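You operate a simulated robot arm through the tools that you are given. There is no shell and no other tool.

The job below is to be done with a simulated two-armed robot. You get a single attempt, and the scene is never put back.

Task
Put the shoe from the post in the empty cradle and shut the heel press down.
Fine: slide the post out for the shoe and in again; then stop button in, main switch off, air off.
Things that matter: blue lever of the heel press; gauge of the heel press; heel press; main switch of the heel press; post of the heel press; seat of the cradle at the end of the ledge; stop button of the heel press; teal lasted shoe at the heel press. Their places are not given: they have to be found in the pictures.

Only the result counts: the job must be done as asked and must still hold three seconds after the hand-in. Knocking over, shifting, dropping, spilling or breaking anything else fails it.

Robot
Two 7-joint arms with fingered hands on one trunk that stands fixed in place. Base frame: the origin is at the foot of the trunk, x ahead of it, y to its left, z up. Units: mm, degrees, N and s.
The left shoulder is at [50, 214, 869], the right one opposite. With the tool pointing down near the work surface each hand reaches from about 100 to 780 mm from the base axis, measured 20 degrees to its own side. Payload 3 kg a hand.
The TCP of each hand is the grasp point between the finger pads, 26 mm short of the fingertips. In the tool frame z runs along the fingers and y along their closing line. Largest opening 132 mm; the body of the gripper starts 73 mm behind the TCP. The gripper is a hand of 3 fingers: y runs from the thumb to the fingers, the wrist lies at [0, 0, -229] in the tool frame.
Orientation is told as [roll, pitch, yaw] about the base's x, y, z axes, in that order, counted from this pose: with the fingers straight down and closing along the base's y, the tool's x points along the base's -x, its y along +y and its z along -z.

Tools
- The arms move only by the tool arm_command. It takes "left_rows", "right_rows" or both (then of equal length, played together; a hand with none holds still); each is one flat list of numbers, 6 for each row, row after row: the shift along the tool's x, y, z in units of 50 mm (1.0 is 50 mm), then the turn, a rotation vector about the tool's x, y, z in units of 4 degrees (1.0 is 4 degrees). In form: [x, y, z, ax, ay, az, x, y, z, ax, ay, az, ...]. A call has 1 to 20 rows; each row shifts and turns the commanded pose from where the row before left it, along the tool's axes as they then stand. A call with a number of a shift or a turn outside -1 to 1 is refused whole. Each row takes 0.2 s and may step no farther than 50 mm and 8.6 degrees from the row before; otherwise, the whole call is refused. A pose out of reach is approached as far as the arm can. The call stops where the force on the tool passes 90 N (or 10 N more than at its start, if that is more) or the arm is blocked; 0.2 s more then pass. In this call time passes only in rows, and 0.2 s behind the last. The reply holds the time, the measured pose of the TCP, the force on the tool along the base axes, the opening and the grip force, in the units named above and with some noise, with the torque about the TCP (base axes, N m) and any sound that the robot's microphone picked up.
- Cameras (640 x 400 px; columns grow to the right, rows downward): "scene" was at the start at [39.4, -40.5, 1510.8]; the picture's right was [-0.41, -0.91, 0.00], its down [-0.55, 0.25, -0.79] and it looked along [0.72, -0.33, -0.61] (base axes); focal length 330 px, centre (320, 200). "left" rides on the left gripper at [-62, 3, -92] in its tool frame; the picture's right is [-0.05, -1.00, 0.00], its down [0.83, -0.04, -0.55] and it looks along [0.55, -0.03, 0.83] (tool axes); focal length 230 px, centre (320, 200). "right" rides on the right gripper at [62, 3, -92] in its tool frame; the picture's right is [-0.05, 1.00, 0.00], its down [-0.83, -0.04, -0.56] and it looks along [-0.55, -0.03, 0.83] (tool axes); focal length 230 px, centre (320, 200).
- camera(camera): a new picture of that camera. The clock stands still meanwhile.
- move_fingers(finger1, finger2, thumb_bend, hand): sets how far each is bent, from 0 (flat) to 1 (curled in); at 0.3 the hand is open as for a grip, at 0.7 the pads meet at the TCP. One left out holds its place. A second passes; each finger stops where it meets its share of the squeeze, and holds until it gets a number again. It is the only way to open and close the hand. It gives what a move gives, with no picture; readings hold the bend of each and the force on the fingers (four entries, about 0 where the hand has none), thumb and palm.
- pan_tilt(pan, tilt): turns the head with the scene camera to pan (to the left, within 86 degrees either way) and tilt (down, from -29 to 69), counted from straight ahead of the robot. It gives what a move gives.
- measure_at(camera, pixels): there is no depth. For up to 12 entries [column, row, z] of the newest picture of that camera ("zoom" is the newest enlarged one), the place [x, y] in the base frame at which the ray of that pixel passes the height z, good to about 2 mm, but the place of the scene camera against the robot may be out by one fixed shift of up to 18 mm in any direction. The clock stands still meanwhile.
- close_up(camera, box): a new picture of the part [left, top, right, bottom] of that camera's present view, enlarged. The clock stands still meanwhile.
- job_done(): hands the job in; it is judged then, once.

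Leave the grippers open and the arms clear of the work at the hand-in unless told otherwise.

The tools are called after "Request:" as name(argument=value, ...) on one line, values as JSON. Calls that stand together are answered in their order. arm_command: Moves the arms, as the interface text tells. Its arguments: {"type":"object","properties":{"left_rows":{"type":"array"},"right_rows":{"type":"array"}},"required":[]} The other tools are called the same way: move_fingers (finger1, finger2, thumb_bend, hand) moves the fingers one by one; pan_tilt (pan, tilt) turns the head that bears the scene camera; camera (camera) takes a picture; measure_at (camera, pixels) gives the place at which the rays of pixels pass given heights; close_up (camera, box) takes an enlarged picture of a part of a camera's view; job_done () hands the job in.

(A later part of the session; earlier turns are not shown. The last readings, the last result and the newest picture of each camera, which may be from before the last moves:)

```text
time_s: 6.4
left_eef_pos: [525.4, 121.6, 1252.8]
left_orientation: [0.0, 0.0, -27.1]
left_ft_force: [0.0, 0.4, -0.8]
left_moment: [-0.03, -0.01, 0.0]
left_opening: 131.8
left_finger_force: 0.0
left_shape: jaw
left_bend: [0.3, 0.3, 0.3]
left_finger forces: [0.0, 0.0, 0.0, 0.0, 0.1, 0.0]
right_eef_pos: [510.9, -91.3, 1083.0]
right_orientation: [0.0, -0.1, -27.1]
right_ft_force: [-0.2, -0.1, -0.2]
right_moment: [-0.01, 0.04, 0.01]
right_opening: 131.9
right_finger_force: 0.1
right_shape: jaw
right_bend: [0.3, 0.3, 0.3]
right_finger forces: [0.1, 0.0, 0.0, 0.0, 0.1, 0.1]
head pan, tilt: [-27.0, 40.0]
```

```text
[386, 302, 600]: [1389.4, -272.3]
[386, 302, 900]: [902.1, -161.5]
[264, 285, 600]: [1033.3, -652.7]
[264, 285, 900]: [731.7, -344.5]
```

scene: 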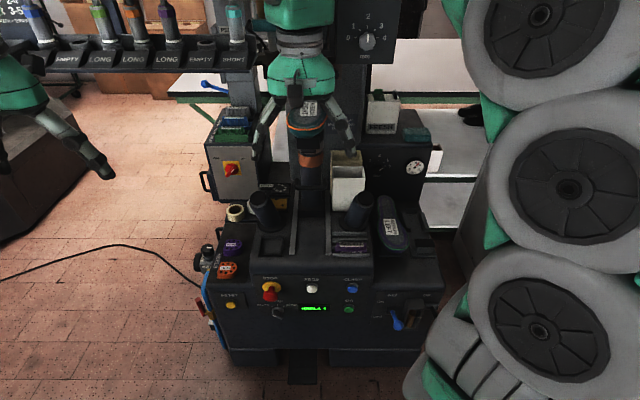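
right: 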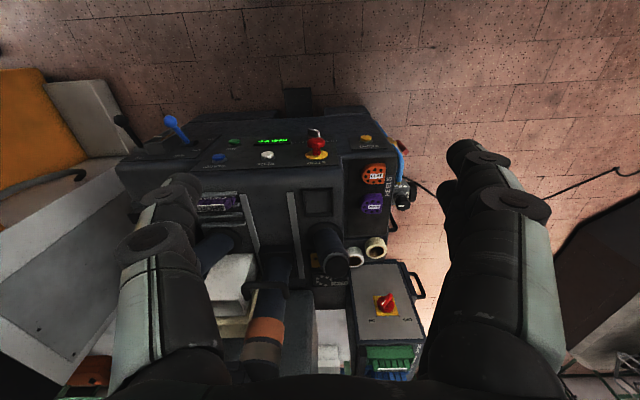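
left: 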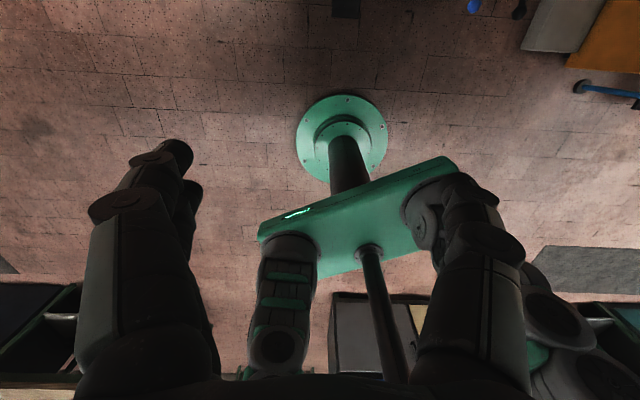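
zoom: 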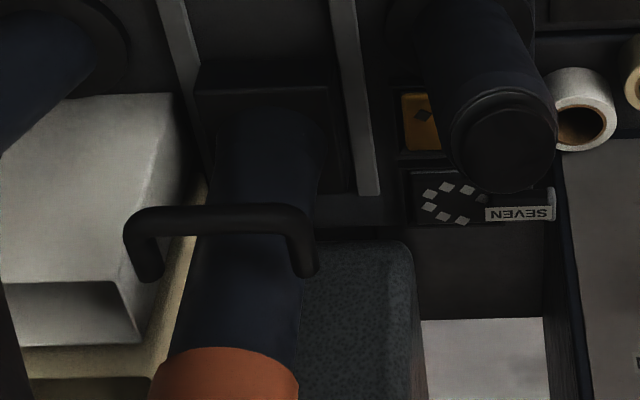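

Rays B and C put the switch knob near (1105,-208,775), so far out that reach matters. I turn the right hand to point horizontally into the machine (-90° about tool y), where it is clear of everything. That tests reach and lets me look from low in front.

Request:
arm_command(right_rows=[0, 0, 0, 0, -1, 0, 0, 0, 0, 0, -1, 0, 0, 0, 0, 0, -1, 0, 0, 0, 0, 0, -1, 0, 0, 0, 0, 0, -1, 0, 0, 0, 0, 0, -1, 0, 0, 0, 0, 0, -1, 0, 0, 0, 0, 0, -1, 0, 0, 0, 0, 0, -1, 0, 0, 0, 0, 0, -1, 0, 0, 0, 0, 0, -1, 0, 0, 0, 0, 0, -1, 0, 0, 0, 0, 0, -1, 0, 0, 0, 0, 0, -1, 0, 0, 0, 0, 0, -1, 0, 0, 0, 0, 0, -1, 0, 0, 0, 0, 0, -1, 0])

Request:
camera(camera="scene")

Request:
camera(camera="right")

```text
time_s: 9.9
left_eef_pos: [524.8, 122.6, 1254.0]
left_orientation: [0.0, -0.2, -27.2]
left_ft_force: [0.1, 0.3, 0.8]
left_moment: [0.0, -0.04, -0.01]
left_opening: 131.8
left_finger_force: 0.0
left_shape: jaw
left_bend: [0.3, 0.3, 0.3]
left_finger forces: [0.1, 0.0, 0.1, 0.1, 0.0, 0.0]
right_eef_pos: [472.5, -69.7, 994.3]
right_orientation: [6.5, -46.0, -35.5]
right_ft_force: [-0.2, 0.1, -0.6]
right_moment: [0.01, -0.02, 0.01]
right_opening: 132.1
right_finger_force: 0.0
right_shape: jaw
right_bend: [0.3, 0.3, 0.3]
right_finger forces: [0.0, 0.0, 0.0, 0.0, 0.0, 0.0]
head pan, tilt: [-27.0, 40.0]
stopped in row 17 (right hand): the arm was blocked; the commanded pose is now the measured one
```

```text
taken
```

scene: 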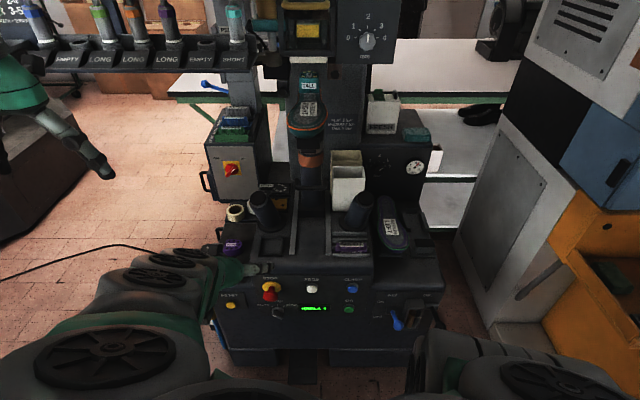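

```text
taken
```

right: 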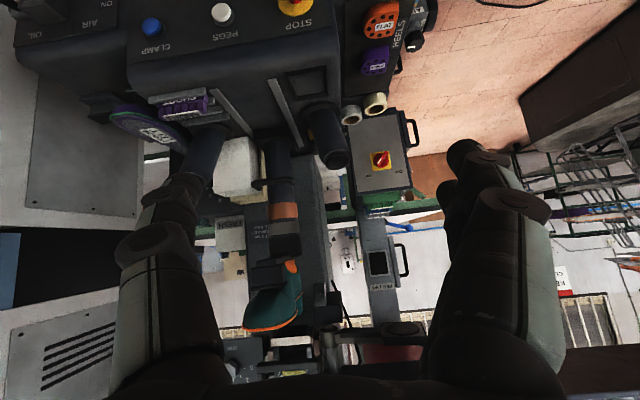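

The turn was blocked at about 46° of pitch, probably by a joint limit with the elbow tucked in. Nothing was touched: forces are near zero. The view from here is useful, so I measure the switch (381,160), bar and shoe before going on.

Request:
close_up(camera="right", box=[220, 120, 444, 260])

Request:
close_up(camera="right", box=[180, 220, 404, 360])

Request:
measure_at(camera="right", pixels=[[381, 160, 700], [381, 160, 800], [297, 2, 500], [297, 2, 600], [152, 27, 500], [152, 27, 600]])

```text
2.86 times, centred on (332, 190) of right
```

zoom: 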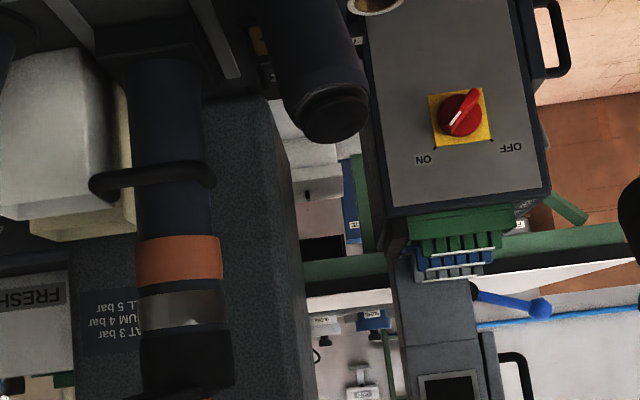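

```text
2.86 times, centred on (292, 290) of right
```

zoom: 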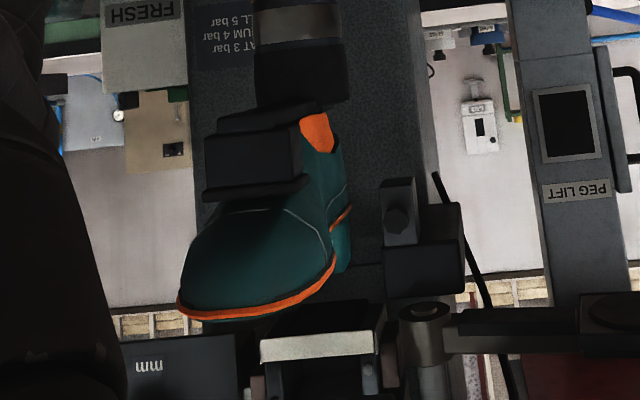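

```text
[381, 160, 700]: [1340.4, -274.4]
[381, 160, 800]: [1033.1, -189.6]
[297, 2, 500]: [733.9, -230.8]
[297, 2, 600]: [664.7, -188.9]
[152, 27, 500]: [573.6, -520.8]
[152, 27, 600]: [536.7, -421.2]
```

The switch is confirmed near (1100,-207,778), about 1.05 m from the right shoulder. I move the hand 200 mm forward through the free space at L≈280, clear the roll, then pitch further towards horizontal.

Request:
arm_command(right_rows=[-0.452, 0.409, 0.518, 0, 0, 0, -0.452, 0.409, 0.518, 0, 0, 0, -0.452, 0.409, 0.518, 0, 0, 0, -0.452, 0.409, 0.518, 0, 0, 0, -0.452, 0.409, 0.518, 0, 0, 0, 0, 0, 0, 0.81, 0, 0, 0, 0, 0, 0.81, 0, 0, 0, 0, 0, 0, -1, 0, 0, 0, 0, 0, -1, 0, 0, 0, 0, 0, -1, 0, 0, 0, 0, 0, -1, 0])

Request:
camera(camera="scene")

Request:
camera(camera="right")

```text
time_s: 12.3
left_eef_pos: [524.8, 122.0, 1252.3]
left_orientation: [0.1, -0.1, -27.0]
left_ft_force: [0.2, 0.9, 0.6]
left_moment: [-0.01, 0.01, 0.03]
left_opening: 131.8
left_finger_force: 0.0
left_shape: jaw
left_bend: [0.3, 0.3, 0.3]
left_finger forces: [0.0, 0.0, 0.0, 0.0, 0.1, 0.0]
right_eef_pos: [673.5, -67.3, 994.5]
right_orientation: [0.2, -62.3, -35.5]
right_ft_force: [0.3, 0.4, -0.4]
right_moment: [0.0, -0.03, 0.01]
right_opening: 132.0
right_finger_force: 0.1
right_shape: jaw
right_bend: [0.3, 0.3, 0.3]
right_finger forces: [0.1, 0.1, 0.0, 0.0, 0.0, 0.0]
head pan, tilt: [-27.0, 40.0]
```

```text
taken
```

scene: 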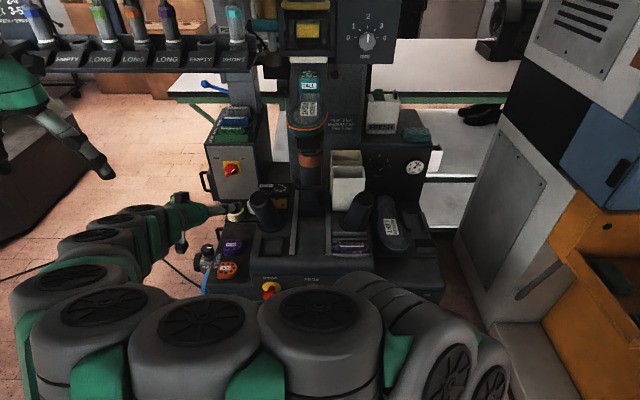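

```text
taken
```

right: 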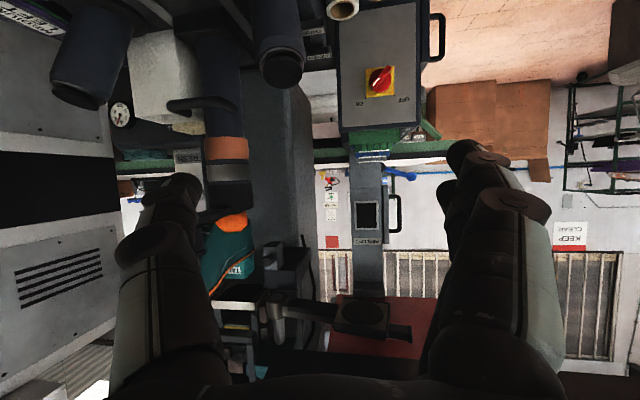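

The arm follows well now (no force), with the tool pitched to -62°. I turn the yaw from -35° to about -10°, since the line from the right shoulder to the switch runs straight ahead.

Request:
arm_command(right_rows=[0, 0, 0, -0.806, 0, -0.423, 0, 0, 0, -0.806, 0, -0.423, 0, 0, 0, -0.806, 0, -0.423, 0, 0, 0, -0.806, 0, -0.423, 0, 0, 0, -0.806, 0, -0.423, 0, 0, 0, -0.806, 0, -0.423, 0, 0, 0, -0.806, 0, -0.423, 0, 0, 0, 0, -1, 0, 0, 0, 0, 0, -1, 0, 0, 0, 0, 0, -1, 0, 0, 0, 0, 0, -1, 0])

Request:
camera(camera="scene")

Request:
camera(camera="right")

```text
time_s: 14.7
left_eef_pos: [525.7, 121.5, 1252.7]
left_orientation: [0.0, 0.0, -27.0]
left_ft_force: [-0.9, -0.4, -0.4]
left_moment: [0.0, 0.0, -0.04]
left_opening: 131.8
left_finger_force: 0.0
left_shape: jaw
left_bend: [0.3, 0.3, 0.3]
left_finger forces: [0.0, 0.0, 0.0, 0.0, 0.0, 0.1]
right_eef_pos: [672.3, -69.7, 997.1]
right_orientation: [0.4, -78.5, -10.2]
right_ft_force: [0.3, -0.3, 0.0]
right_moment: [-0.04, 0.03, 0.01]
right_opening: 131.9
right_finger_force: 0.0
right_shape: jaw
right_bend: [0.3, 0.3, 0.3]
right_finger forces: [0.0, 0.0, 0.0, 0.0, 0.0, 0.0]
head pan, tilt: [-27.0, 40.0]
```

```text
taken
```

scene: 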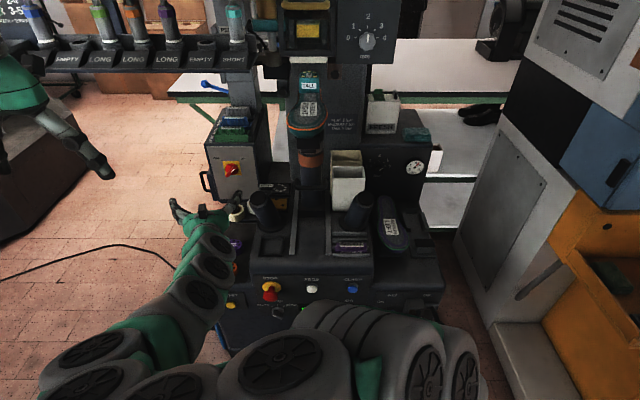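

```text
taken
```

right: 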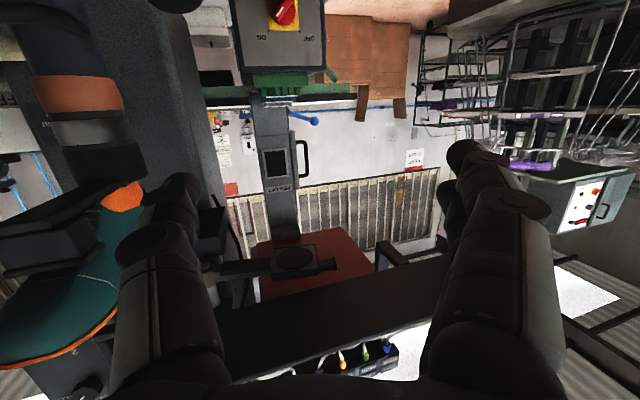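

The hand is now level at (672,-70,997). I advance in steps above the tapes and tube towards the switch: first to about (950,-100,900), which lies at L≈344 and clear of the tube.

Request:
arm_command(right_rows=[0.113, 0.056, 0.836, 0, 0, 0, 0.113, 0.056, 0.836, 0, 0, 0, 0.113, 0.056, 0.836, 0, 0, 0, 0.113, 0.056, 0.836, 0, 0, 0, 0.113, 0.056, 0.836, 0, 0, 0, 0.113, 0.056, 0.836, 0, 0, 0, 0.113, 0.056, 0.836, 0, 0, 0])

Request:
camera(camera="scene")

Request:
camera(camera="right")

```text
time_s: 16.3
left_eef_pos: [524.7, 122.2, 1254.0]
left_orientation: [0.0, -0.1, -27.1]
left_ft_force: [0.1, 0.2, -1.3]
left_moment: [0.02, 0.0, 0.0]
left_opening: 131.6
left_finger_force: 0.0
left_shape: jaw
left_bend: [0.3, 0.3, 0.3]
left_finger forces: [0.1, 0.0, 0.0, 0.1, 0.1, 0.1]
right_eef_pos: [951.7, -97.9, 897.9]
right_orientation: [0.3, -78.4, -10.2]
right_ft_force: [0.5, 0.4, -0.8]
right_moment: [0.0, 0.02, -0.02]
right_opening: 131.7
right_finger_force: 0.1
right_shape: jaw
right_bend: [0.3, 0.3, 0.3]
right_finger forces: [0.0, 0.0, 0.0, 0.1, 0.1, 0.1]
head pan, tilt: [-27.0, 40.0]
```

```text
taken
```

scene: 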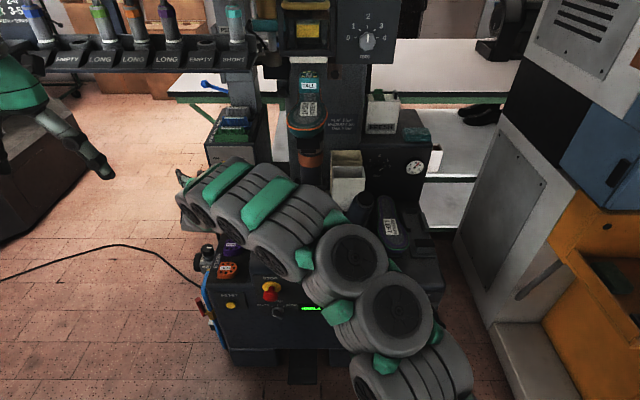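

```text
taken
```

right: 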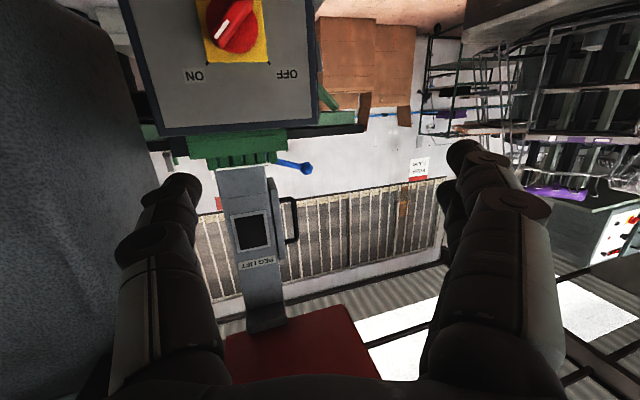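

A close view of the switch at (233,25). I measure the ray here to refine its place.

Request:
close_up(camera="right", box=[140, 0, 332, 120])

Request:
measure_at(camera="right", pixels=[[233, 25, 740], [233, 25, 800], [161, 133, 850], [161, 133, 900], [318, 122, 850], [318, 122, 900]])

```text
3.33 times, centred on (236, 60) of right
```

zoom: 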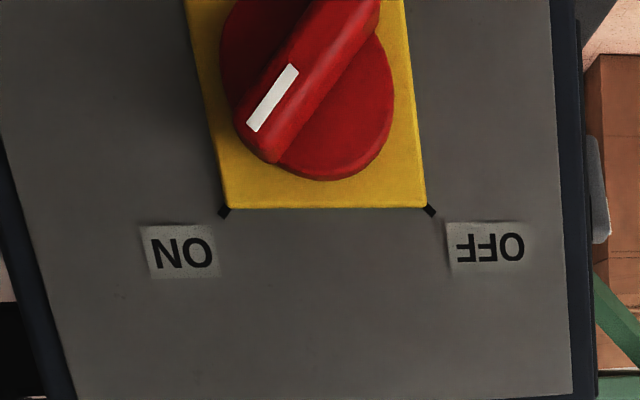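

```text
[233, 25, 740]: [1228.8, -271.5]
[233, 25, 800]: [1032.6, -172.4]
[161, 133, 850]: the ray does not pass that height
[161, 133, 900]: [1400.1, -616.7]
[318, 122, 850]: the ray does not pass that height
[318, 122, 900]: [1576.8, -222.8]
```

All rays agree: switch centre ≈ (1097,-206,780). Now I test reach with a move to about (1040,-150,830), still short of the face.

Request:
arm_command(right_rows=[0.317, -0.237, 0.717, 0, 0, 0, 0.317, -0.237, 0.717, 0, 0, 0, 0.317, -0.237, 0.717, 0, 0, 0])

Request:
camera(camera="right")

Request:
camera(camera="scene")

```text
time_s: 17.1
left_eef_pos: [525.3, 122.4, 1253.4]
left_orientation: [0.0, -0.1, -27.1]
left_ft_force: [0.1, 0.3, -0.2]
left_moment: [-0.01, -0.01, 0.0]
left_opening: 131.9
left_finger_force: 0.1
left_shape: jaw
left_bend: [0.3, 0.3, 0.3]
left_finger forces: [0.0, 0.0, 0.0, 0.1, 0.1, 0.0]
right_eef_pos: [1039.3, -150.1, 829.7]
right_orientation: [0.4, -78.4, -10.1]
right_ft_force: [0.4, 0.7, -0.1]
right_moment: [0.0, 0.01, -0.03]
right_opening: 132.1
right_finger_force: 0.1
right_shape: jaw
right_bend: [0.3, 0.3, 0.3]
right_finger forces: [0.1, 0.0, 0.0, 0.0, 0.0, 0.0]
head pan, tilt: [-27.0, 40.0]
```

```text
taken
```

right: 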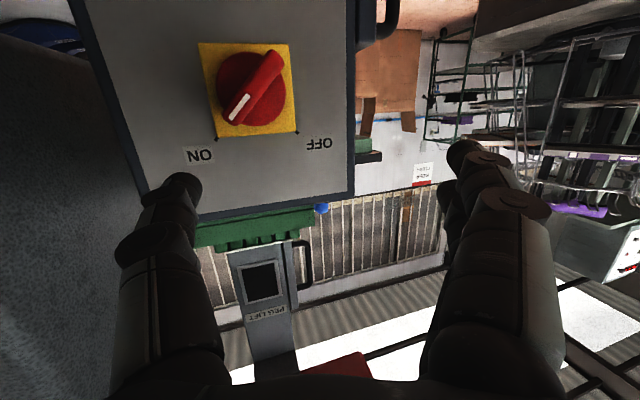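

```text
taken
```

scene: 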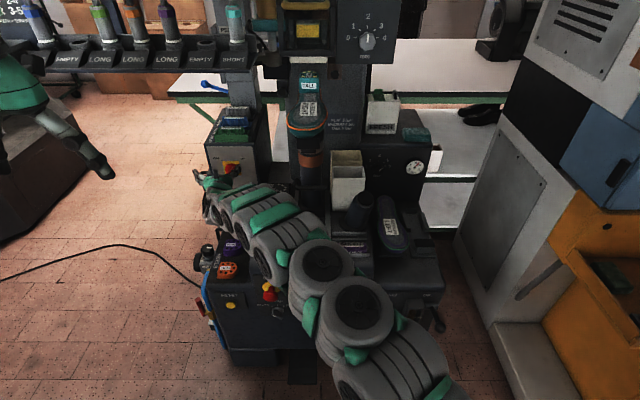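

The hand reaches the switch area accurately, so the right arm can do that job later. Now I back out along the same path, because the shoe comes first.

Request:
arm_command(right_rows=[-0.317, 0.237, -0.717, 0, 0, 0, -0.317, 0.237, -0.717, 0, 0, 0, -0.317, 0.237, -0.717, 0, 0, 0, -0.113, -0.056, -0.836, 0, 0, 0, -0.113, -0.056, -0.836, 0, 0, 0, -0.113, -0.056, -0.836, 0, 0, 0, -0.113, -0.056, -0.836, 0, 0, 0, -0.113, -0.056, -0.836, 0, 0, 0, -0.113, -0.056, -0.836, 0, 0, 0, -0.113, -0.056, -0.836, 0, 0, 0])

Request:
camera(camera="right")

Request:
measure_at(camera="right", pixels=[[60, 335, 1050], [60, 335, 1100], [20, 360, 1050], [20, 360, 1100], [117, 315, 1050], [117, 315, 1100]])

```text
time_s: 19.3
left_eef_pos: [525.4, 123.0, 1253.3]
left_orientation: [0.1, -0.1, -27.0]
left_ft_force: [0.3, 0.9, 0.0]
left_moment: [0.03, 0.01, 0.01]
left_opening: 132.3
left_finger_force: 0.1
left_shape: jaw
left_bend: [0.3, 0.3, 0.3]
left_finger forces: [0.0, 0.0, 0.0, 0.0, 0.0, 0.1]
right_eef_pos: [672.2, -69.5, 995.8]
right_orientation: [0.5, -78.4, -10.4]
right_ft_force: [0.0, -1.0, -0.2]
right_moment: [-0.02, -0.03, -0.02]
right_opening: 132.0
right_finger_force: 0.0
right_shape: jaw
right_bend: [0.3, 0.3, 0.3]
right_finger forces: [0.0, 0.0, 0.0, 0.0, 0.0, 0.0]
head pan, tilt: [-27.0, 40.0]
```

```text
taken
```

right: 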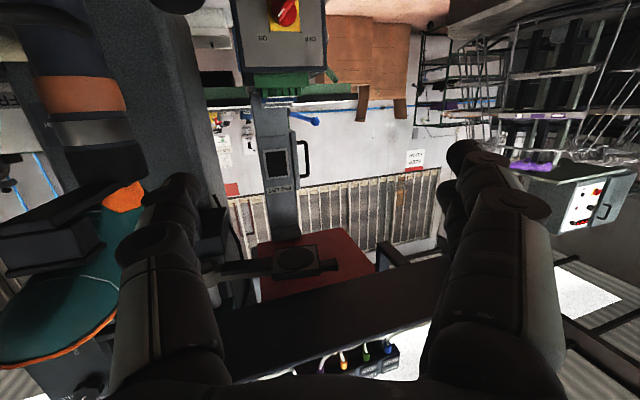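

```text
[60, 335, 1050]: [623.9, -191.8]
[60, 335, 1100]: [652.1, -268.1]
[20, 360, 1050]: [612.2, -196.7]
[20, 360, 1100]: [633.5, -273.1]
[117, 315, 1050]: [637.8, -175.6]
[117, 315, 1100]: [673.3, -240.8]
```

The rays also show the teal shoe's sole at z≈1133, with its toe tip near F≈726 and L≈10. It overhangs the bar, so I will take the bar from the front with a level hand. I turn the yaw to -27° and move in front of the post below toe height.

Request:
arm_command(right_rows=[0, 0, 0, 0.823, 0, 0.168, 0, 0, 0, 0.823, 0, 0.168, 0, 0, 0, 0.823, 0, 0.168, 0, 0, 0, 0.823, 0, 0.168, 0, 0, 0, 0.823, 0, 0.168, 0.42, -0.78, 0.12, 0, 0, 0, 0.42, -0.78, 0.12, 0, 0, 0, 0.42, -0.78, 0.12, 0, 0, 0, 0.42, -0.78, 0.12, 0, 0, 0, 0.42, -0.78, 0.12, 0, 0, 0, 0.42, -0.78, 0.12, 0, 0, 0])

Request:
camera(camera="right")

Request:
camera(camera="scene")

```text
time_s: 21.7
left_eef_pos: [524.4, 122.3, 1252.9]
left_orientation: [0.0, 0.1, -27.2]
left_ft_force: [0.1, -0.2, 0.2]
left_moment: [-0.02, 0.01, 0.01]
left_opening: 131.9
left_finger_force: 0.1
left_shape: jaw
left_bend: [0.3, 0.3, 0.3]
left_finger forces: [0.0, 0.1, 0.0, 0.0, 0.1, 0.0]
right_eef_pos: [633.4, -167.3, 923.3]
right_orientation: [0.4, -78.3, -26.9]
right_ft_force: [0.4, 0.1, 0.2]
right_moment: [-0.01, 0.03, 0.04]
right_opening: 131.8
right_finger_force: 0.0
right_shape: jaw
right_bend: [0.3, 0.3, 0.3]
right_finger forces: [0.1, 0.0, 0.0, 0.0, 0.0, 0.1]
right hand out of reach, approached as far as the arm can: row 8, 9, 10, 11
head pan, tilt: [-27.0, 40.0]
```

```text
taken
```

right: 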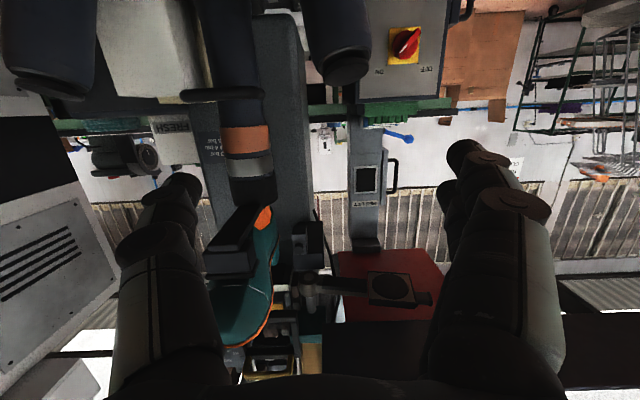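

```text
taken
```

scene: 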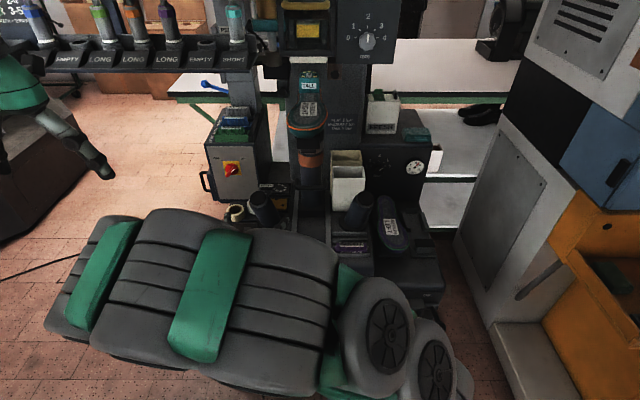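

With a level tool the right wrist comes too close to its own shoulder here. The left arm's shoulder is better placed for the bar and the stop button, and the right arm suits the shoe. I pitch the right hand back to pointing down where it is.

Request:
arm_command(right_rows=[0, 0, 0, 0, 1, 0, 0, 0, 0, 0, 1, 0, 0, 0, 0, 0, 1, 0, 0, 0, 0, 0, 1, 0, 0, 0, 0, 0, 1, 0, 0, 0, 0, 0, 1, 0, 0, 0, 0, 0, 1, 0, 0, 0, 0, 0, 1, 0, 0, 0, 0, 0, 1, 0, 0, 0, 0, 0, 1, 0, 0, 0, 0, 0, 1, 0, 0, 0, 0, 0, 1, 0, 0, 0, 0, 0, 1, 0, 0, 0, 0, 0, 1, 0, 0, 0, 0, 0, 1, 0, 0, 0, 0, 0, 1, 0, 0, 0, 0, 0, 1, 0, 0, 0, 0, 0, 1, 0, 0, 0, 0, 0, 1, 0, 0, 0, 0, 0, 0.58, 0])

Request:
camera(camera="scene")

```text
time_s: 25.9
left_eef_pos: [524.9, 121.9, 1254.1]
left_orientation: [0.0, 0.0, -27.1]
left_ft_force: [0.1, 0.0, 0.1]
left_moment: [0.03, -0.03, 0.01]
left_opening: 131.8
left_finger_force: 0.0
left_shape: jaw
left_bend: [0.3, 0.3, 0.3]
left_finger forces: [0.0, 0.1, 0.0, 0.0, 0.1, 0.0]
right_eef_pos: [633.8, -169.9, 924.1]
right_orientation: [0.2, 0.0, -26.5]
right_ft_force: [0.1, 0.3, -1.1]
right_moment: [0.01, 0.02, -0.02]
right_opening: 131.9
right_finger_force: 0.1
right_shape: jaw
right_bend: [0.3, 0.3, 0.3]
right_finger forces: [0.0, 0.0, 0.0, 0.1, 0.1, 0.1]
head pan, tilt: [-27.0, 40.0]
```

```text
taken
```

scene: 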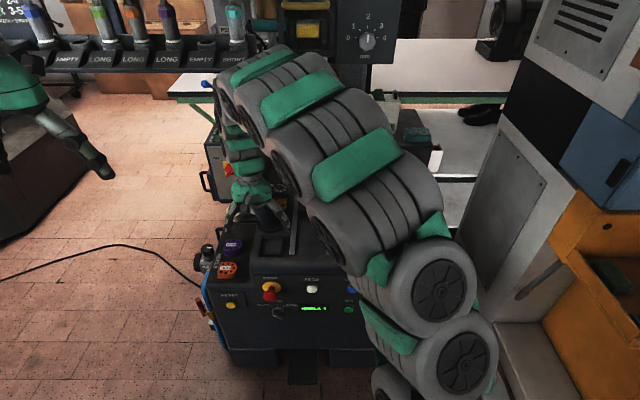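

The right hand is upright again at (634,-170,924). I back it out from the machine, then up, then right to its starting place.

Request:
arm_command(right_rows=[0.97, 0, 0, 0, 0, 0, 0.97, 0, 0, 0, 0, 0, 0.97, 0, 0, 0, 0, 0, 0, 0, -0.9, 0, 0, 0, 0, 0, -0.9, 0, 0, 0, 0, 0, -0.9, 0, 0, 0, 0, 0, -0.9, 0, 0, 0, 0, 0, -0.9, 0, 0, 0, 0, 0, -0.9, 0, 0, 0, 0, 0, -0.9, 0, 0, 0, 0, -0.95, 0, 0, 0, 0, 0, -0.95, 0, 0, 0, 0, 0, -0.95, 0, 0, 0, 0, 0, -0.95, 0, 0, 0, 0, 0, -0.95, 0, 0, 0, 0, 0, -0.95, 0, 0, 0, 0, 0, -0.95, 0, 0, 0, 0])

Request:
camera(camera="scene")

Request:
close_up(camera="scene", box=[200, 60, 456, 220])

```text
time_s: 29.5
left_eef_pos: [525.0, 122.1, 1253.5]
left_orientation: [-0.1, 0.0, -27.2]
left_ft_force: [0.3, 0.2, 0.4]
left_moment: [0.02, 0.04, 0.01]
left_opening: 131.9
left_finger_force: 0.0
left_shape: jaw
left_bend: [0.3, 0.3, 0.3]
left_finger forces: [0.0, 0.0, 0.1, 0.1, 0.1, 0.0]
right_eef_pos: [350.5, -407.1, 1241.1]
right_orientation: [0.1, 0.1, -26.5]
right_ft_force: [-0.4, -0.8, 0.1]
right_moment: [0.02, 0.01, -0.02]
right_opening: 132.0
right_finger_force: 0.1
right_shape: jaw
right_bend: [0.3, 0.3, 0.3]
right_finger forces: [0.0, 0.1, 0.0, 0.0, 0.0, 0.0]
head pan, tilt: [-27.0, 40.0]
```

```text
taken
```

scene: 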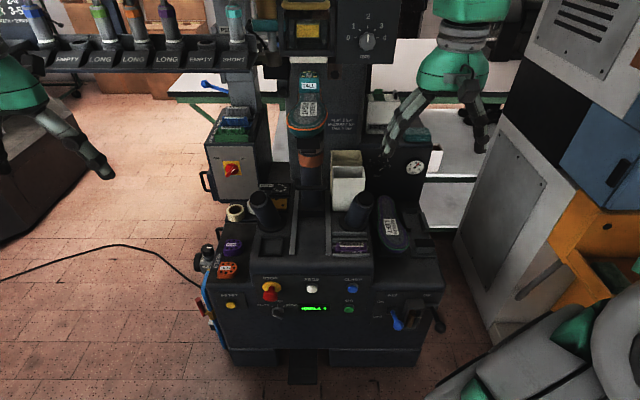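

```text
2.50 times, centred on (328, 140) of scene
```

zoom: 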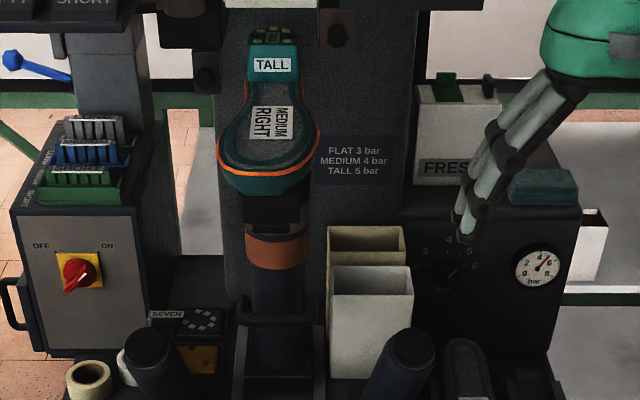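

The scene is unchanged and the right hand is out of the way. Next I bring the left hand from (525,122,1254) to about F 600, L 200, z 1000 in front of the machine's left, and begin pitching it towards level.

Request:
arm_command(left_rows=[-0.47, -0.37, 0.635, 0, 0, 0, -0.47, -0.37, 0.635, 0, 0, 0, -0.47, -0.37, 0.635, 0, 0, 0, -0.47, -0.37, 0.635, 0, 0, 0, -0.47, -0.37, 0.635, 0, 0, 0, -0.47, -0.37, 0.635, 0, 0, 0, -0.47, -0.37, 0.635, 0, 0, 0, -0.47, -0.37, 0.635, 0, 0, 0, 0, 0, 0, 0, -1, 0, 0, 0, 0, 0, -1, 0, 0, 0, 0, 0, -1, 0, 0, 0, 0, 0, -1, 0, 0, 0, 0, 0, -1, 0, 0, 0, 0, 0, -1, 0, 0, 0, 0, 0, -1, 0, 0, 0, 0, 0, -1, 0, 0, 0, 0, 0, -1, 0, 0, 0, 0, 0, -1, 0, 0, 0, 0, 0, -1, 0, 0, 0, 0, 0, -1, 0])

Request:
camera(camera="left")

Request:
camera(camera="scene")

```text
time_s: 33.7
left_eef_pos: [626.2, -95.2, 999.0]
left_orientation: [-0.1, -48.1, -27.0]
left_ft_force: [0.4, -0.9, -0.4]
left_moment: [0.0, 0.03, -0.02]
left_opening: 132.0
left_finger_force: 0.1
left_shape: jaw
left_bend: [0.3, 0.3, 0.3]
left_finger forces: [0.0, 0.0, 0.1, 0.0, 0.0, 0.1]
right_eef_pos: [352.5, -408.3, 1241.3]
right_orientation: [0.1, 0.0, -26.6]
right_ft_force: [0.2, 0.4, 0.5]
right_moment: [0.03, 0.01, 0.0]
right_opening: 131.8
right_finger_force: 0.1
right_shape: jaw
right_bend: [0.3, 0.3, 0.3]
right_finger forces: [0.0, 0.0, 0.0, 0.1, 0.1, 0.0]
head pan, tilt: [-27.0, 40.0]
```

```text
taken
```

left: 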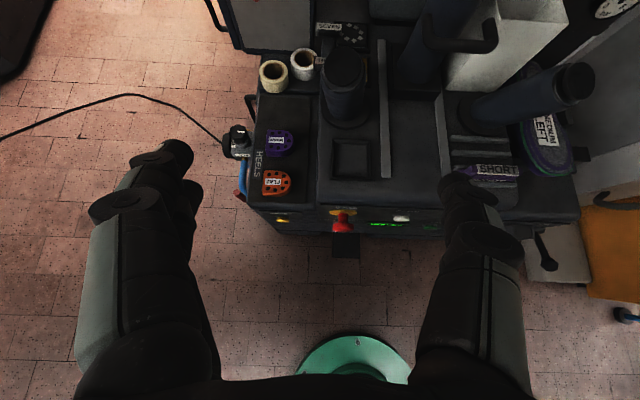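

```text
taken
```

scene: 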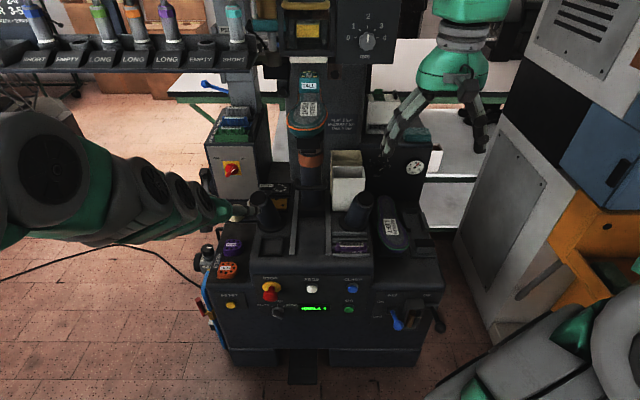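

The left arm works well from this side. I continue pitching to about -80° and then look through the left camera.

Request:
arm_command(left_rows=[0, 0, 0, 0, -1, 0, 0, 0, 0, 0, -1, 0, 0, 0, 0, 0, -1, 0, 0, 0, 0, 0, -1, 0, 0, 0, 0, 0, -1, 0, 0, 0, 0, 0, -1, 0, 0, 0, 0, 0, -1, 0, 0, 0, 0, 0, -1, 0])

Request:
camera(camera="left")

```text
time_s: 35.5
left_eef_pos: [634.1, -106.4, 1031.7]
left_orientation: [-0.1, -80.0, -27.0]
left_ft_force: [1.2, 0.2, 0.6]
left_moment: [0.0, 0.01, 0.0]
left_opening: 131.9
left_finger_force: 0.0
left_shape: jaw
left_bend: [0.3, 0.3, 0.3]
left_finger forces: [0.0, 0.0, 0.0, 0.1, 0.0, 0.0]
left hand out of reach, approached as far as the arm can: row 7, 8
right_eef_pos: [353.0, -408.7, 1241.4]
right_orientation: [0.1, -0.1, -26.6]
right_ft_force: [0.6, 0.4, -0.2]
right_moment: [0.02, -0.01, 0.02]
right_opening: 131.9
right_finger_force: 0.0
right_shape: jaw
right_bend: [0.3, 0.3, 0.3]
right_finger forces: [0.0, 0.1, 0.1, 0.0, 0.1, 0.0]
head pan, tilt: [-27.0, 40.0]
```

```text
taken
```

left: 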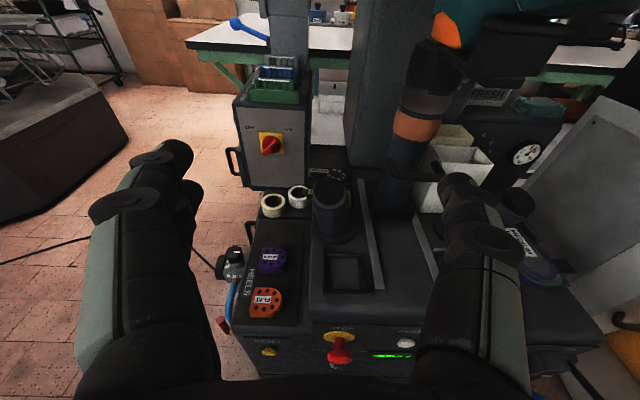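

The wrist was at its near limit there, and moving right frees it. I move the left hand 190 mm to the machine's right and then down to bar height (z≈861), still about 220 mm in front of the bar.

Request:
arm_command(left_rows=[0, -0.95, 0, 0, 0, 0, 0, -0.95, 0, 0, 0, 0, 0, -0.95, 0, 0, 0, 0, 0, -0.95, 0, 0, 0, 0, 0.86, 0, 0.42, 0, 0, 0, 0.86, 0, 0.42, 0, 0, 0, 0.86, 0, 0.42, 0, 0, 0])

Request:
camera(camera="left")

Request:
camera(camera="scene")

```text
time_s: 37.1
left_eef_pos: [585.2, -296.4, 890.3]
left_orientation: [0.3, -80.0, -27.3]
left_ft_force: [0.2, -0.5, 0.2]
left_moment: [-0.03, -0.03, 0.0]
left_opening: 131.8
left_finger_force: 0.1
left_shape: jaw
left_bend: [0.3, 0.3, 0.3]
left_finger forces: [0.0, 0.0, 0.0, 0.0, 0.0, 0.1]
right_eef_pos: [353.1, -407.5, 1241.0]
right_orientation: [0.1, 0.0, -26.6]
right_ft_force: [-0.3, 0.4, -0.5]
right_moment: [0.0, 0.01, -0.03]
right_opening: 131.8
right_finger_force: 0.1
right_shape: jaw
right_bend: [0.3, 0.3, 0.3]
right_finger forces: [0.1, 0.1, 0.1, 0.0, 0.0, 0.0]
head pan, tilt: [-27.0, 40.0]
```

```text
taken
```

left: 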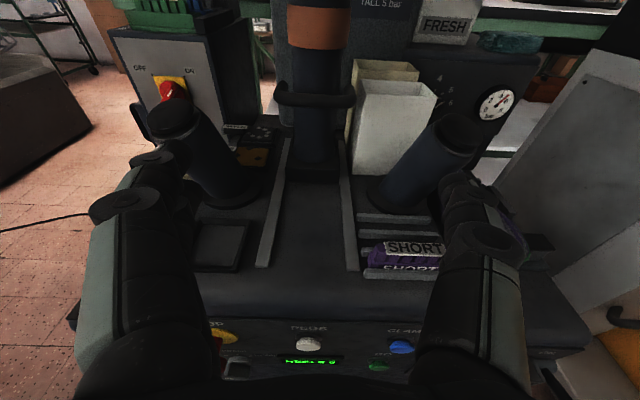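

```text
taken
```

scene: 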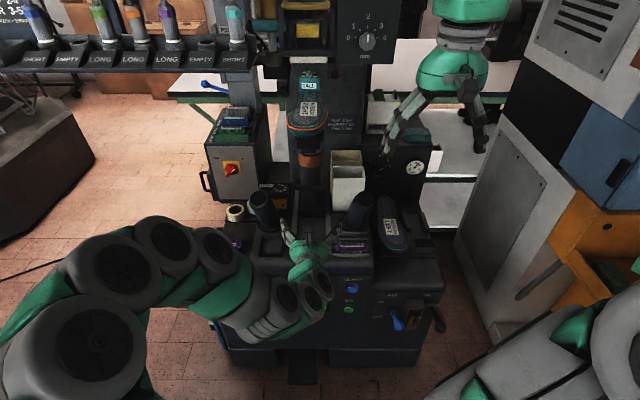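

The left camera sees the bar crossing at (277..354, 99), with the rails below it. I check its place from here.

Request:
measure_at(camera="left", pixels=[[314, 100, 861], [314, 100, 850], [278, 98, 861], [353, 99, 861], [288, 180, 720], [340, 180, 720], [265, 265, 700], [352, 268, 700], [314, 178, 720]])

Request:
close_up(camera="left", box=[220, 60, 412, 180])

```text
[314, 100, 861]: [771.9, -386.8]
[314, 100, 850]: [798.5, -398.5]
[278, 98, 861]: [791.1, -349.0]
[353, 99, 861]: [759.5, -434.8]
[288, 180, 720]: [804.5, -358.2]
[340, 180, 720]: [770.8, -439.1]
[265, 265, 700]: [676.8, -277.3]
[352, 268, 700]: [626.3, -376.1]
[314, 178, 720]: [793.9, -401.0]
```

```text
3.33 times, centred on (316, 120) of left
```

zoom: 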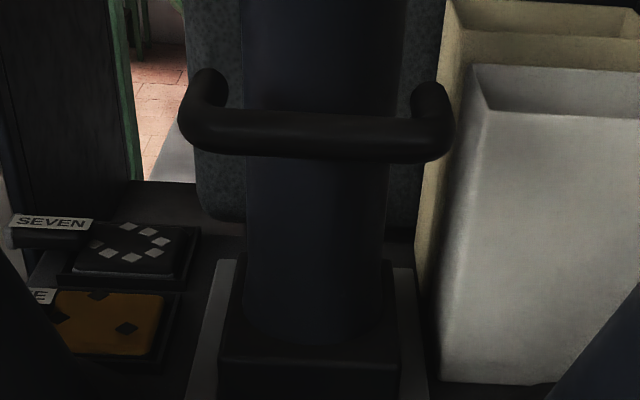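

The bar centre is confirmed at F 863, L 7, z 861, with a width of about 100 mm and arms running back about 45 mm past the post's sides. I level the hand fully and roll it 90° so that the fingers close vertically on the bar.

Request:
arm_command(left_rows=[0, 0, 0, 0, -1, 0, 0, 0, 0, 0, -1, 0, 0, 0, 0, 0, -0.5, 0, 0, 0, 0, 0, 0, 1, 0, 0, 0, 0, 0, 1, 0, 0, 0, 0, 0, 1, 0, 0, 0, 0, 0, 1, 0, 0, 0, 0, 0, 1, 0, 0, 0, 0, 0, 1, 0, 0, 0, 0, 0, 1, 0, 0, 0, 0, 0, 1, 0, 0, 0, 0, 0, 1, 0, 0, 0, 0, 0, 1, 0, 0, 0, 0, 0, 1, 0, 0, 0, 0, 0, 1, 0, 0, 0, 0, 0, 1, 0, 0, 0, 0, 0, 1, 0, 0, 0, 0, 0, 1, 0, 0, 0, 0, 0, 1, 0, 0, 0, 0, 0, 1])

Request:
camera(camera="left")

Request:
camera(camera="scene")

```text
time_s: 41.3
left_eef_pos: [585.1, -292.7, 893.0]
left_orientation: [89.9, -21.9, -117.1]
left_ft_force: [1.0, -1.1, 0.4]
left_moment: [0.04, -0.01, -0.03]
left_opening: 132.0
left_finger_force: 0.0
left_shape: jaw
left_bend: [0.3, 0.3, 0.3]
left_finger forces: [0.1, 0.0, 0.0, 0.0, 0.0, 0.0]
right_eef_pos: [352.6, -409.0, 1242.5]
right_orientation: [0.2, 0.1, -26.6]
right_ft_force: [-0.8, 0.8, -0.3]
right_moment: [-0.01, 0.01, 0.02]
right_opening: 131.9
right_finger_force: 0.0
right_shape: jaw
right_bend: [0.3, 0.3, 0.3]
right_finger forces: [0.1, 0.0, 0.0, 0.0, 0.0, 0.0]
head pan, tilt: [-27.0, 40.0]
```

```text
taken
```

left: 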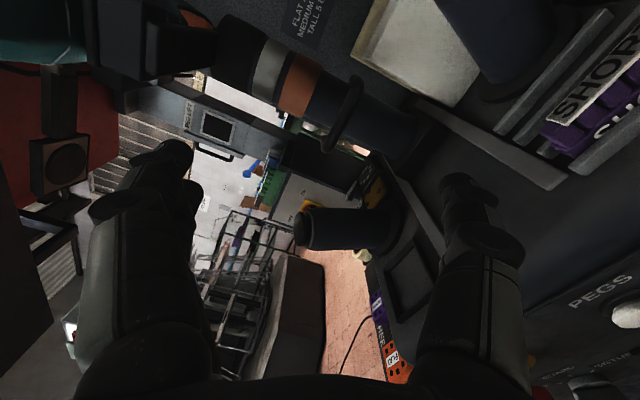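

```text
taken
```

scene: 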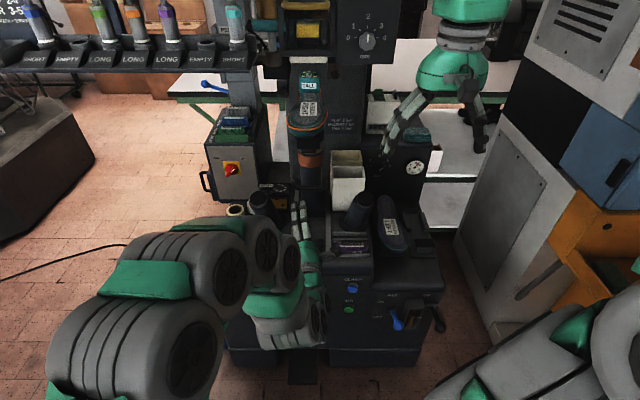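

About 22° of roll remain. I finish the roll, lower 32 mm to bar height and advance to F≈800 with the hand open.

Request:
arm_command(left_rows=[0, 0, 0, 0, 0, 1, 0, 0, 0, 0, 0, 1, 0, 0, 0, 0, 0, 1, 0, 0, 0, 0, 0, 1, 0, 0, 0, 0, 0, 1, 0, 0, 0, 0, 0, 0.48, 0.04, -0.64, 0, 0, 0, 0, 0, 0, 0.97, 0, 0, 0, 0, 0, 0.97, 0, 0, 0, 0, 0, 0.97, 0, 0, 0])

Request:
camera(camera="left")

Request:
close_up(camera="scene", box=[230, 130, 390, 230])

```text
time_s: 43.5
left_eef_pos: [714.0, -355.9, 862.8]
left_orientation: [90.0, 0.0, -117.1]
left_ft_force: [1.0, 0.0, 0.4]
left_moment: [0.01, 0.04, 0.0]
left_opening: 132.0
left_finger_force: 0.1
left_shape: jaw
left_bend: [0.3, 0.3, 0.3]
left_finger forces: [0.0, 0.0, 0.0, 0.1, 0.0, 0.1]
right_eef_pos: [352.1, -408.1, 1240.5]
right_orientation: [0.1, 0.0, -26.6]
right_ft_force: [-0.1, -0.1, -0.5]
right_moment: [0.03, 0.01, 0.01]
right_opening: 131.9
right_finger_force: 0.0
right_shape: jaw
right_bend: [0.3, 0.3, 0.3]
right_finger forces: [0.0, 0.0, 0.0, 0.0, 0.0, 0.0]
head pan, tilt: [-27.0, 40.0]
```

```text
taken
```

left: 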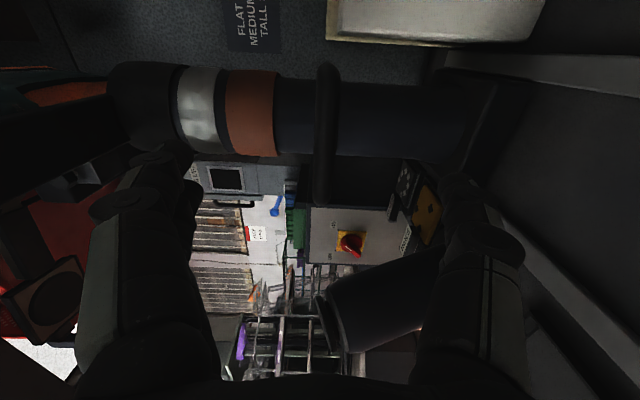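

```text
4.00 times, centred on (310, 180) of scene
```

zoom: 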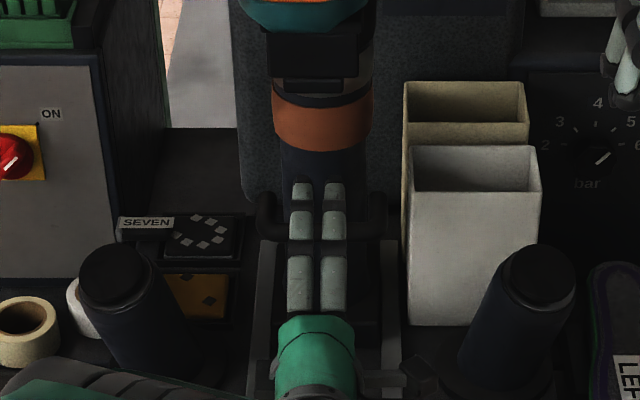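

The bar (column 327) is centred between the fingers, above and below it. I advance 50 mm to F≈848, which brings the tips just past the bar.

Request:
arm_command(left_rows=[0, 0, 0.5, 0, 0, 0, 0, 0, 0.5, 0, 0, 0])

Request:
camera(camera="left")

Request:
close_up(camera="scene", box=[230, 130, 390, 230])

```text
time_s: 44.1
left_eef_pos: [756.9, -381.5, 859.1]
left_orientation: [89.8, -0.1, -117.2]
left_ft_force: [0.0, 0.2, -0.1]
left_moment: [-0.01, 0.0, 0.0]
left_opening: 132.0
left_finger_force: 0.1
left_shape: jaw
left_bend: [0.3, 0.3, 0.3]
left_finger forces: [0.1, 0.1, 0.1, 0.1, 0.1, 0.0]
right_eef_pos: [352.2, -407.3, 1242.1]
right_orientation: [0.1, 0.0, -26.5]
right_ft_force: [0.3, -0.2, 0.3]
right_moment: [-0.01, 0.04, 0.01]
right_opening: 131.9
right_finger_force: 0.1
right_shape: jaw
right_bend: [0.3, 0.3, 0.3]
right_finger forces: [0.1, 0.1, 0.0, 0.0, 0.0, 0.1]
head pan, tilt: [-27.0, 40.0]
```

```text
taken
```

left: 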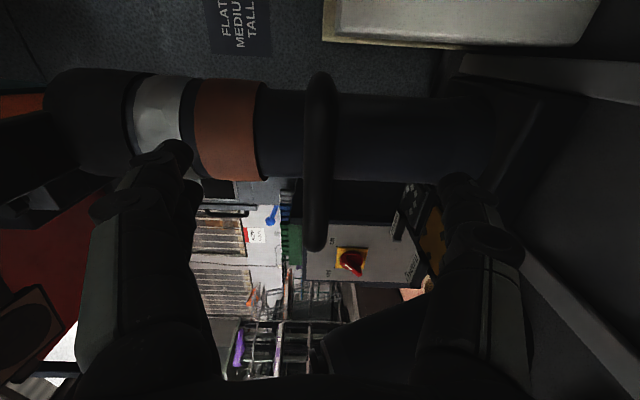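

```text
4.00 times, centred on (310, 180) of scene
```

zoom: 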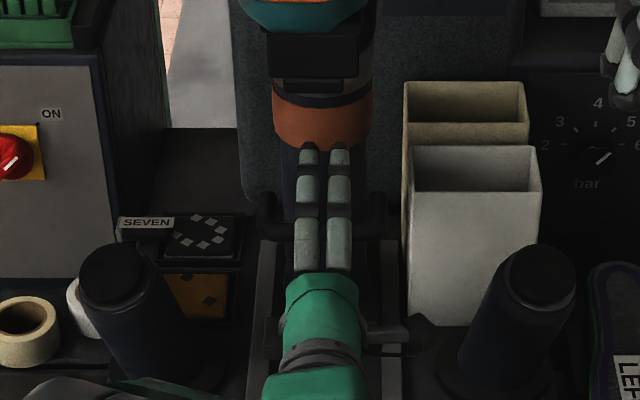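

The tips are now past the bar. I close all fingers on it.

Request:
move_fingers(hand="left", finger1=0.7, finger2=0.7, thumb_bend=0.7)

Request:
camera(camera="left")

Request:
close_up(camera="scene", box=[230, 130, 390, 230])

```text
time_s: 45.1
left_eef_pos: [756.9, -381.6, 859.4]
left_orientation: [90.0, -0.1, -117.1]
left_ft_force: [2.0, 0.1, 2.8]
left_moment: [-0.01, -0.05, 0.05]
left_opening: 15.9
left_finger_force: 5.2
left_shape: fingers
left_bend: [0.66, 0.66, 0.68]
left_finger forces: [3.4, 3.4, 0.0, 0.1, 4.0, 0.1]
right_eef_pos: [352.0, -408.3, 1240.5]
right_orientation: [0.1, 0.0, -26.6]
right_ft_force: [0.1, 0.0, 0.1]
right_moment: [-0.01, 0.02, 0.03]
right_opening: 131.9
right_finger_force: 0.1
right_shape: jaw
right_bend: [0.3, 0.3, 0.3]
right_finger forces: [0.0, 0.0, 0.0, 0.1, 0.1, 0.1]
head pan, tilt: [-27.0, 40.0]
```

```text
taken
```

left: 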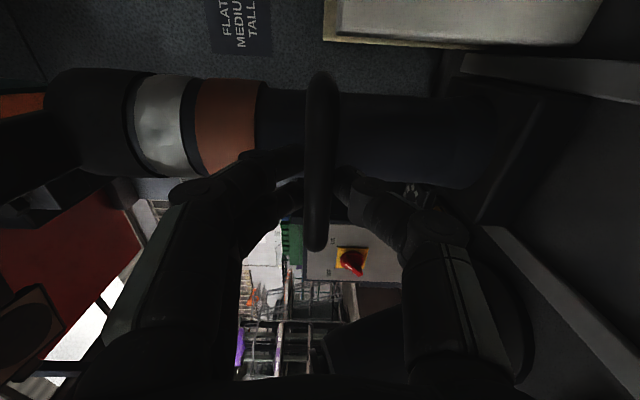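

```text
4.00 times, centred on (310, 180) of scene
```

zoom: 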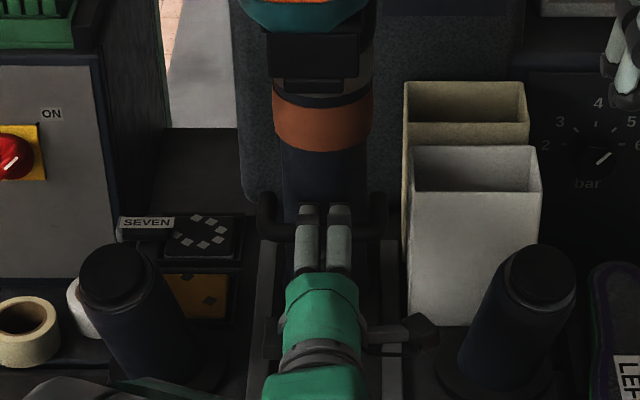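

The opening is 15.9 mm, so the bar is held, but lightly. I squeeze a bit more.

Request:
move_fingers(hand="left", finger1=0.9, finger2=0.9, thumb_bend=0.9)

```text
time_s: 46.1
left_eef_pos: [756.8, -380.9, 859.4]
left_orientation: [89.9, -0.1, -117.1]
left_ft_force: [7.9, -4.1, -4.1]
left_moment: [0.03, 0.01, 0.0]
left_opening: 13.2
left_finger_force: 25.8
left_shape: fingers
left_bend: [0.7, 0.7, 0.69]
left_finger forces: [11.2, 11.0, 0.0, 0.1, 28.7, 0.0]
right_eef_pos: [351.9, -407.6, 1240.7]
right_orientation: [0.1, 0.0, -26.6]
right_ft_force: [0.1, 0.1, -0.3]
right_moment: [-0.03, -0.01, 0.0]
right_opening: 132.0
right_finger_force: 0.0
right_shape: jaw
right_bend: [0.3, 0.3, 0.3]
right_finger forces: [0.1, 0.0, 0.1, 0.0, 0.0, 0.0]
head pan, tilt: [-27.0, 40.0]
```

Grip force is now about 26 N. I pull back gently, 30 mm in three small rows, and read the force and bar.

Request:
arm_command(left_rows=[0, 0, -0.2, 0, 0, 0, 0, 0, -0.2, 0, 0, 0, 0, 0, -0.2, 0, 0, 0])

Request:
close_up(camera="scene", box=[230, 60, 390, 230])

Request:
camera(camera="left")

```text
time_s: 46.9
left_eef_pos: [730.9, -367.8, 859.2]
left_orientation: [89.9, -0.1, -117.2]
left_ft_force: [-1.1, 1.1, -4.9]
left_moment: [-0.01, -0.01, 0.04]
left_opening: 13.0
left_finger_force: 25.5
left_shape: fingers
left_bend: [0.71, 0.71, 0.69]
left_finger forces: [10.8, 10.6, 0.0, 0.1, 30.0, 0.0]
right_eef_pos: [353.0, -408.1, 1240.9]
right_orientation: [0.1, 0.0, -26.6]
right_ft_force: [0.4, 0.3, 0.9]
right_moment: [-0.02, 0.02, 0.0]
right_opening: 132.2
right_finger_force: 0.0
right_shape: jaw
right_bend: [0.3, 0.3, 0.3]
right_finger forces: [0.0, 0.1, 0.0, 0.0, 0.0, 0.1]
head pan, tilt: [-27.0, 40.0]
```

```text
2.35 times, centred on (310, 145) of scene
```

zoom: 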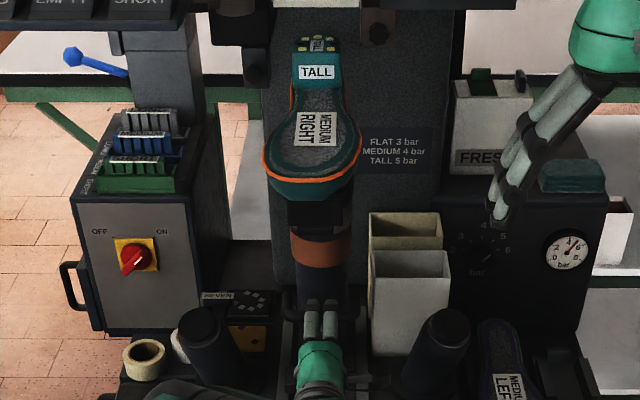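

```text
taken
```

left: 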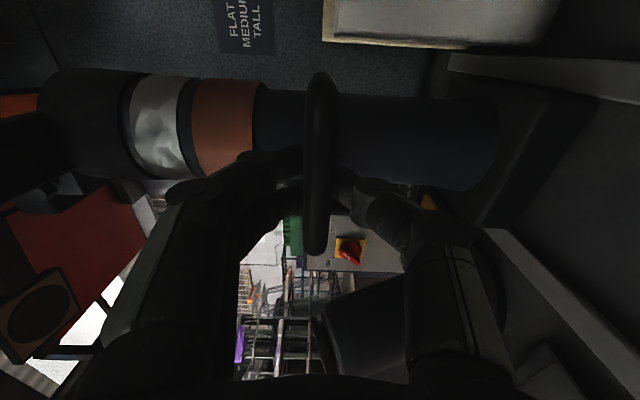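

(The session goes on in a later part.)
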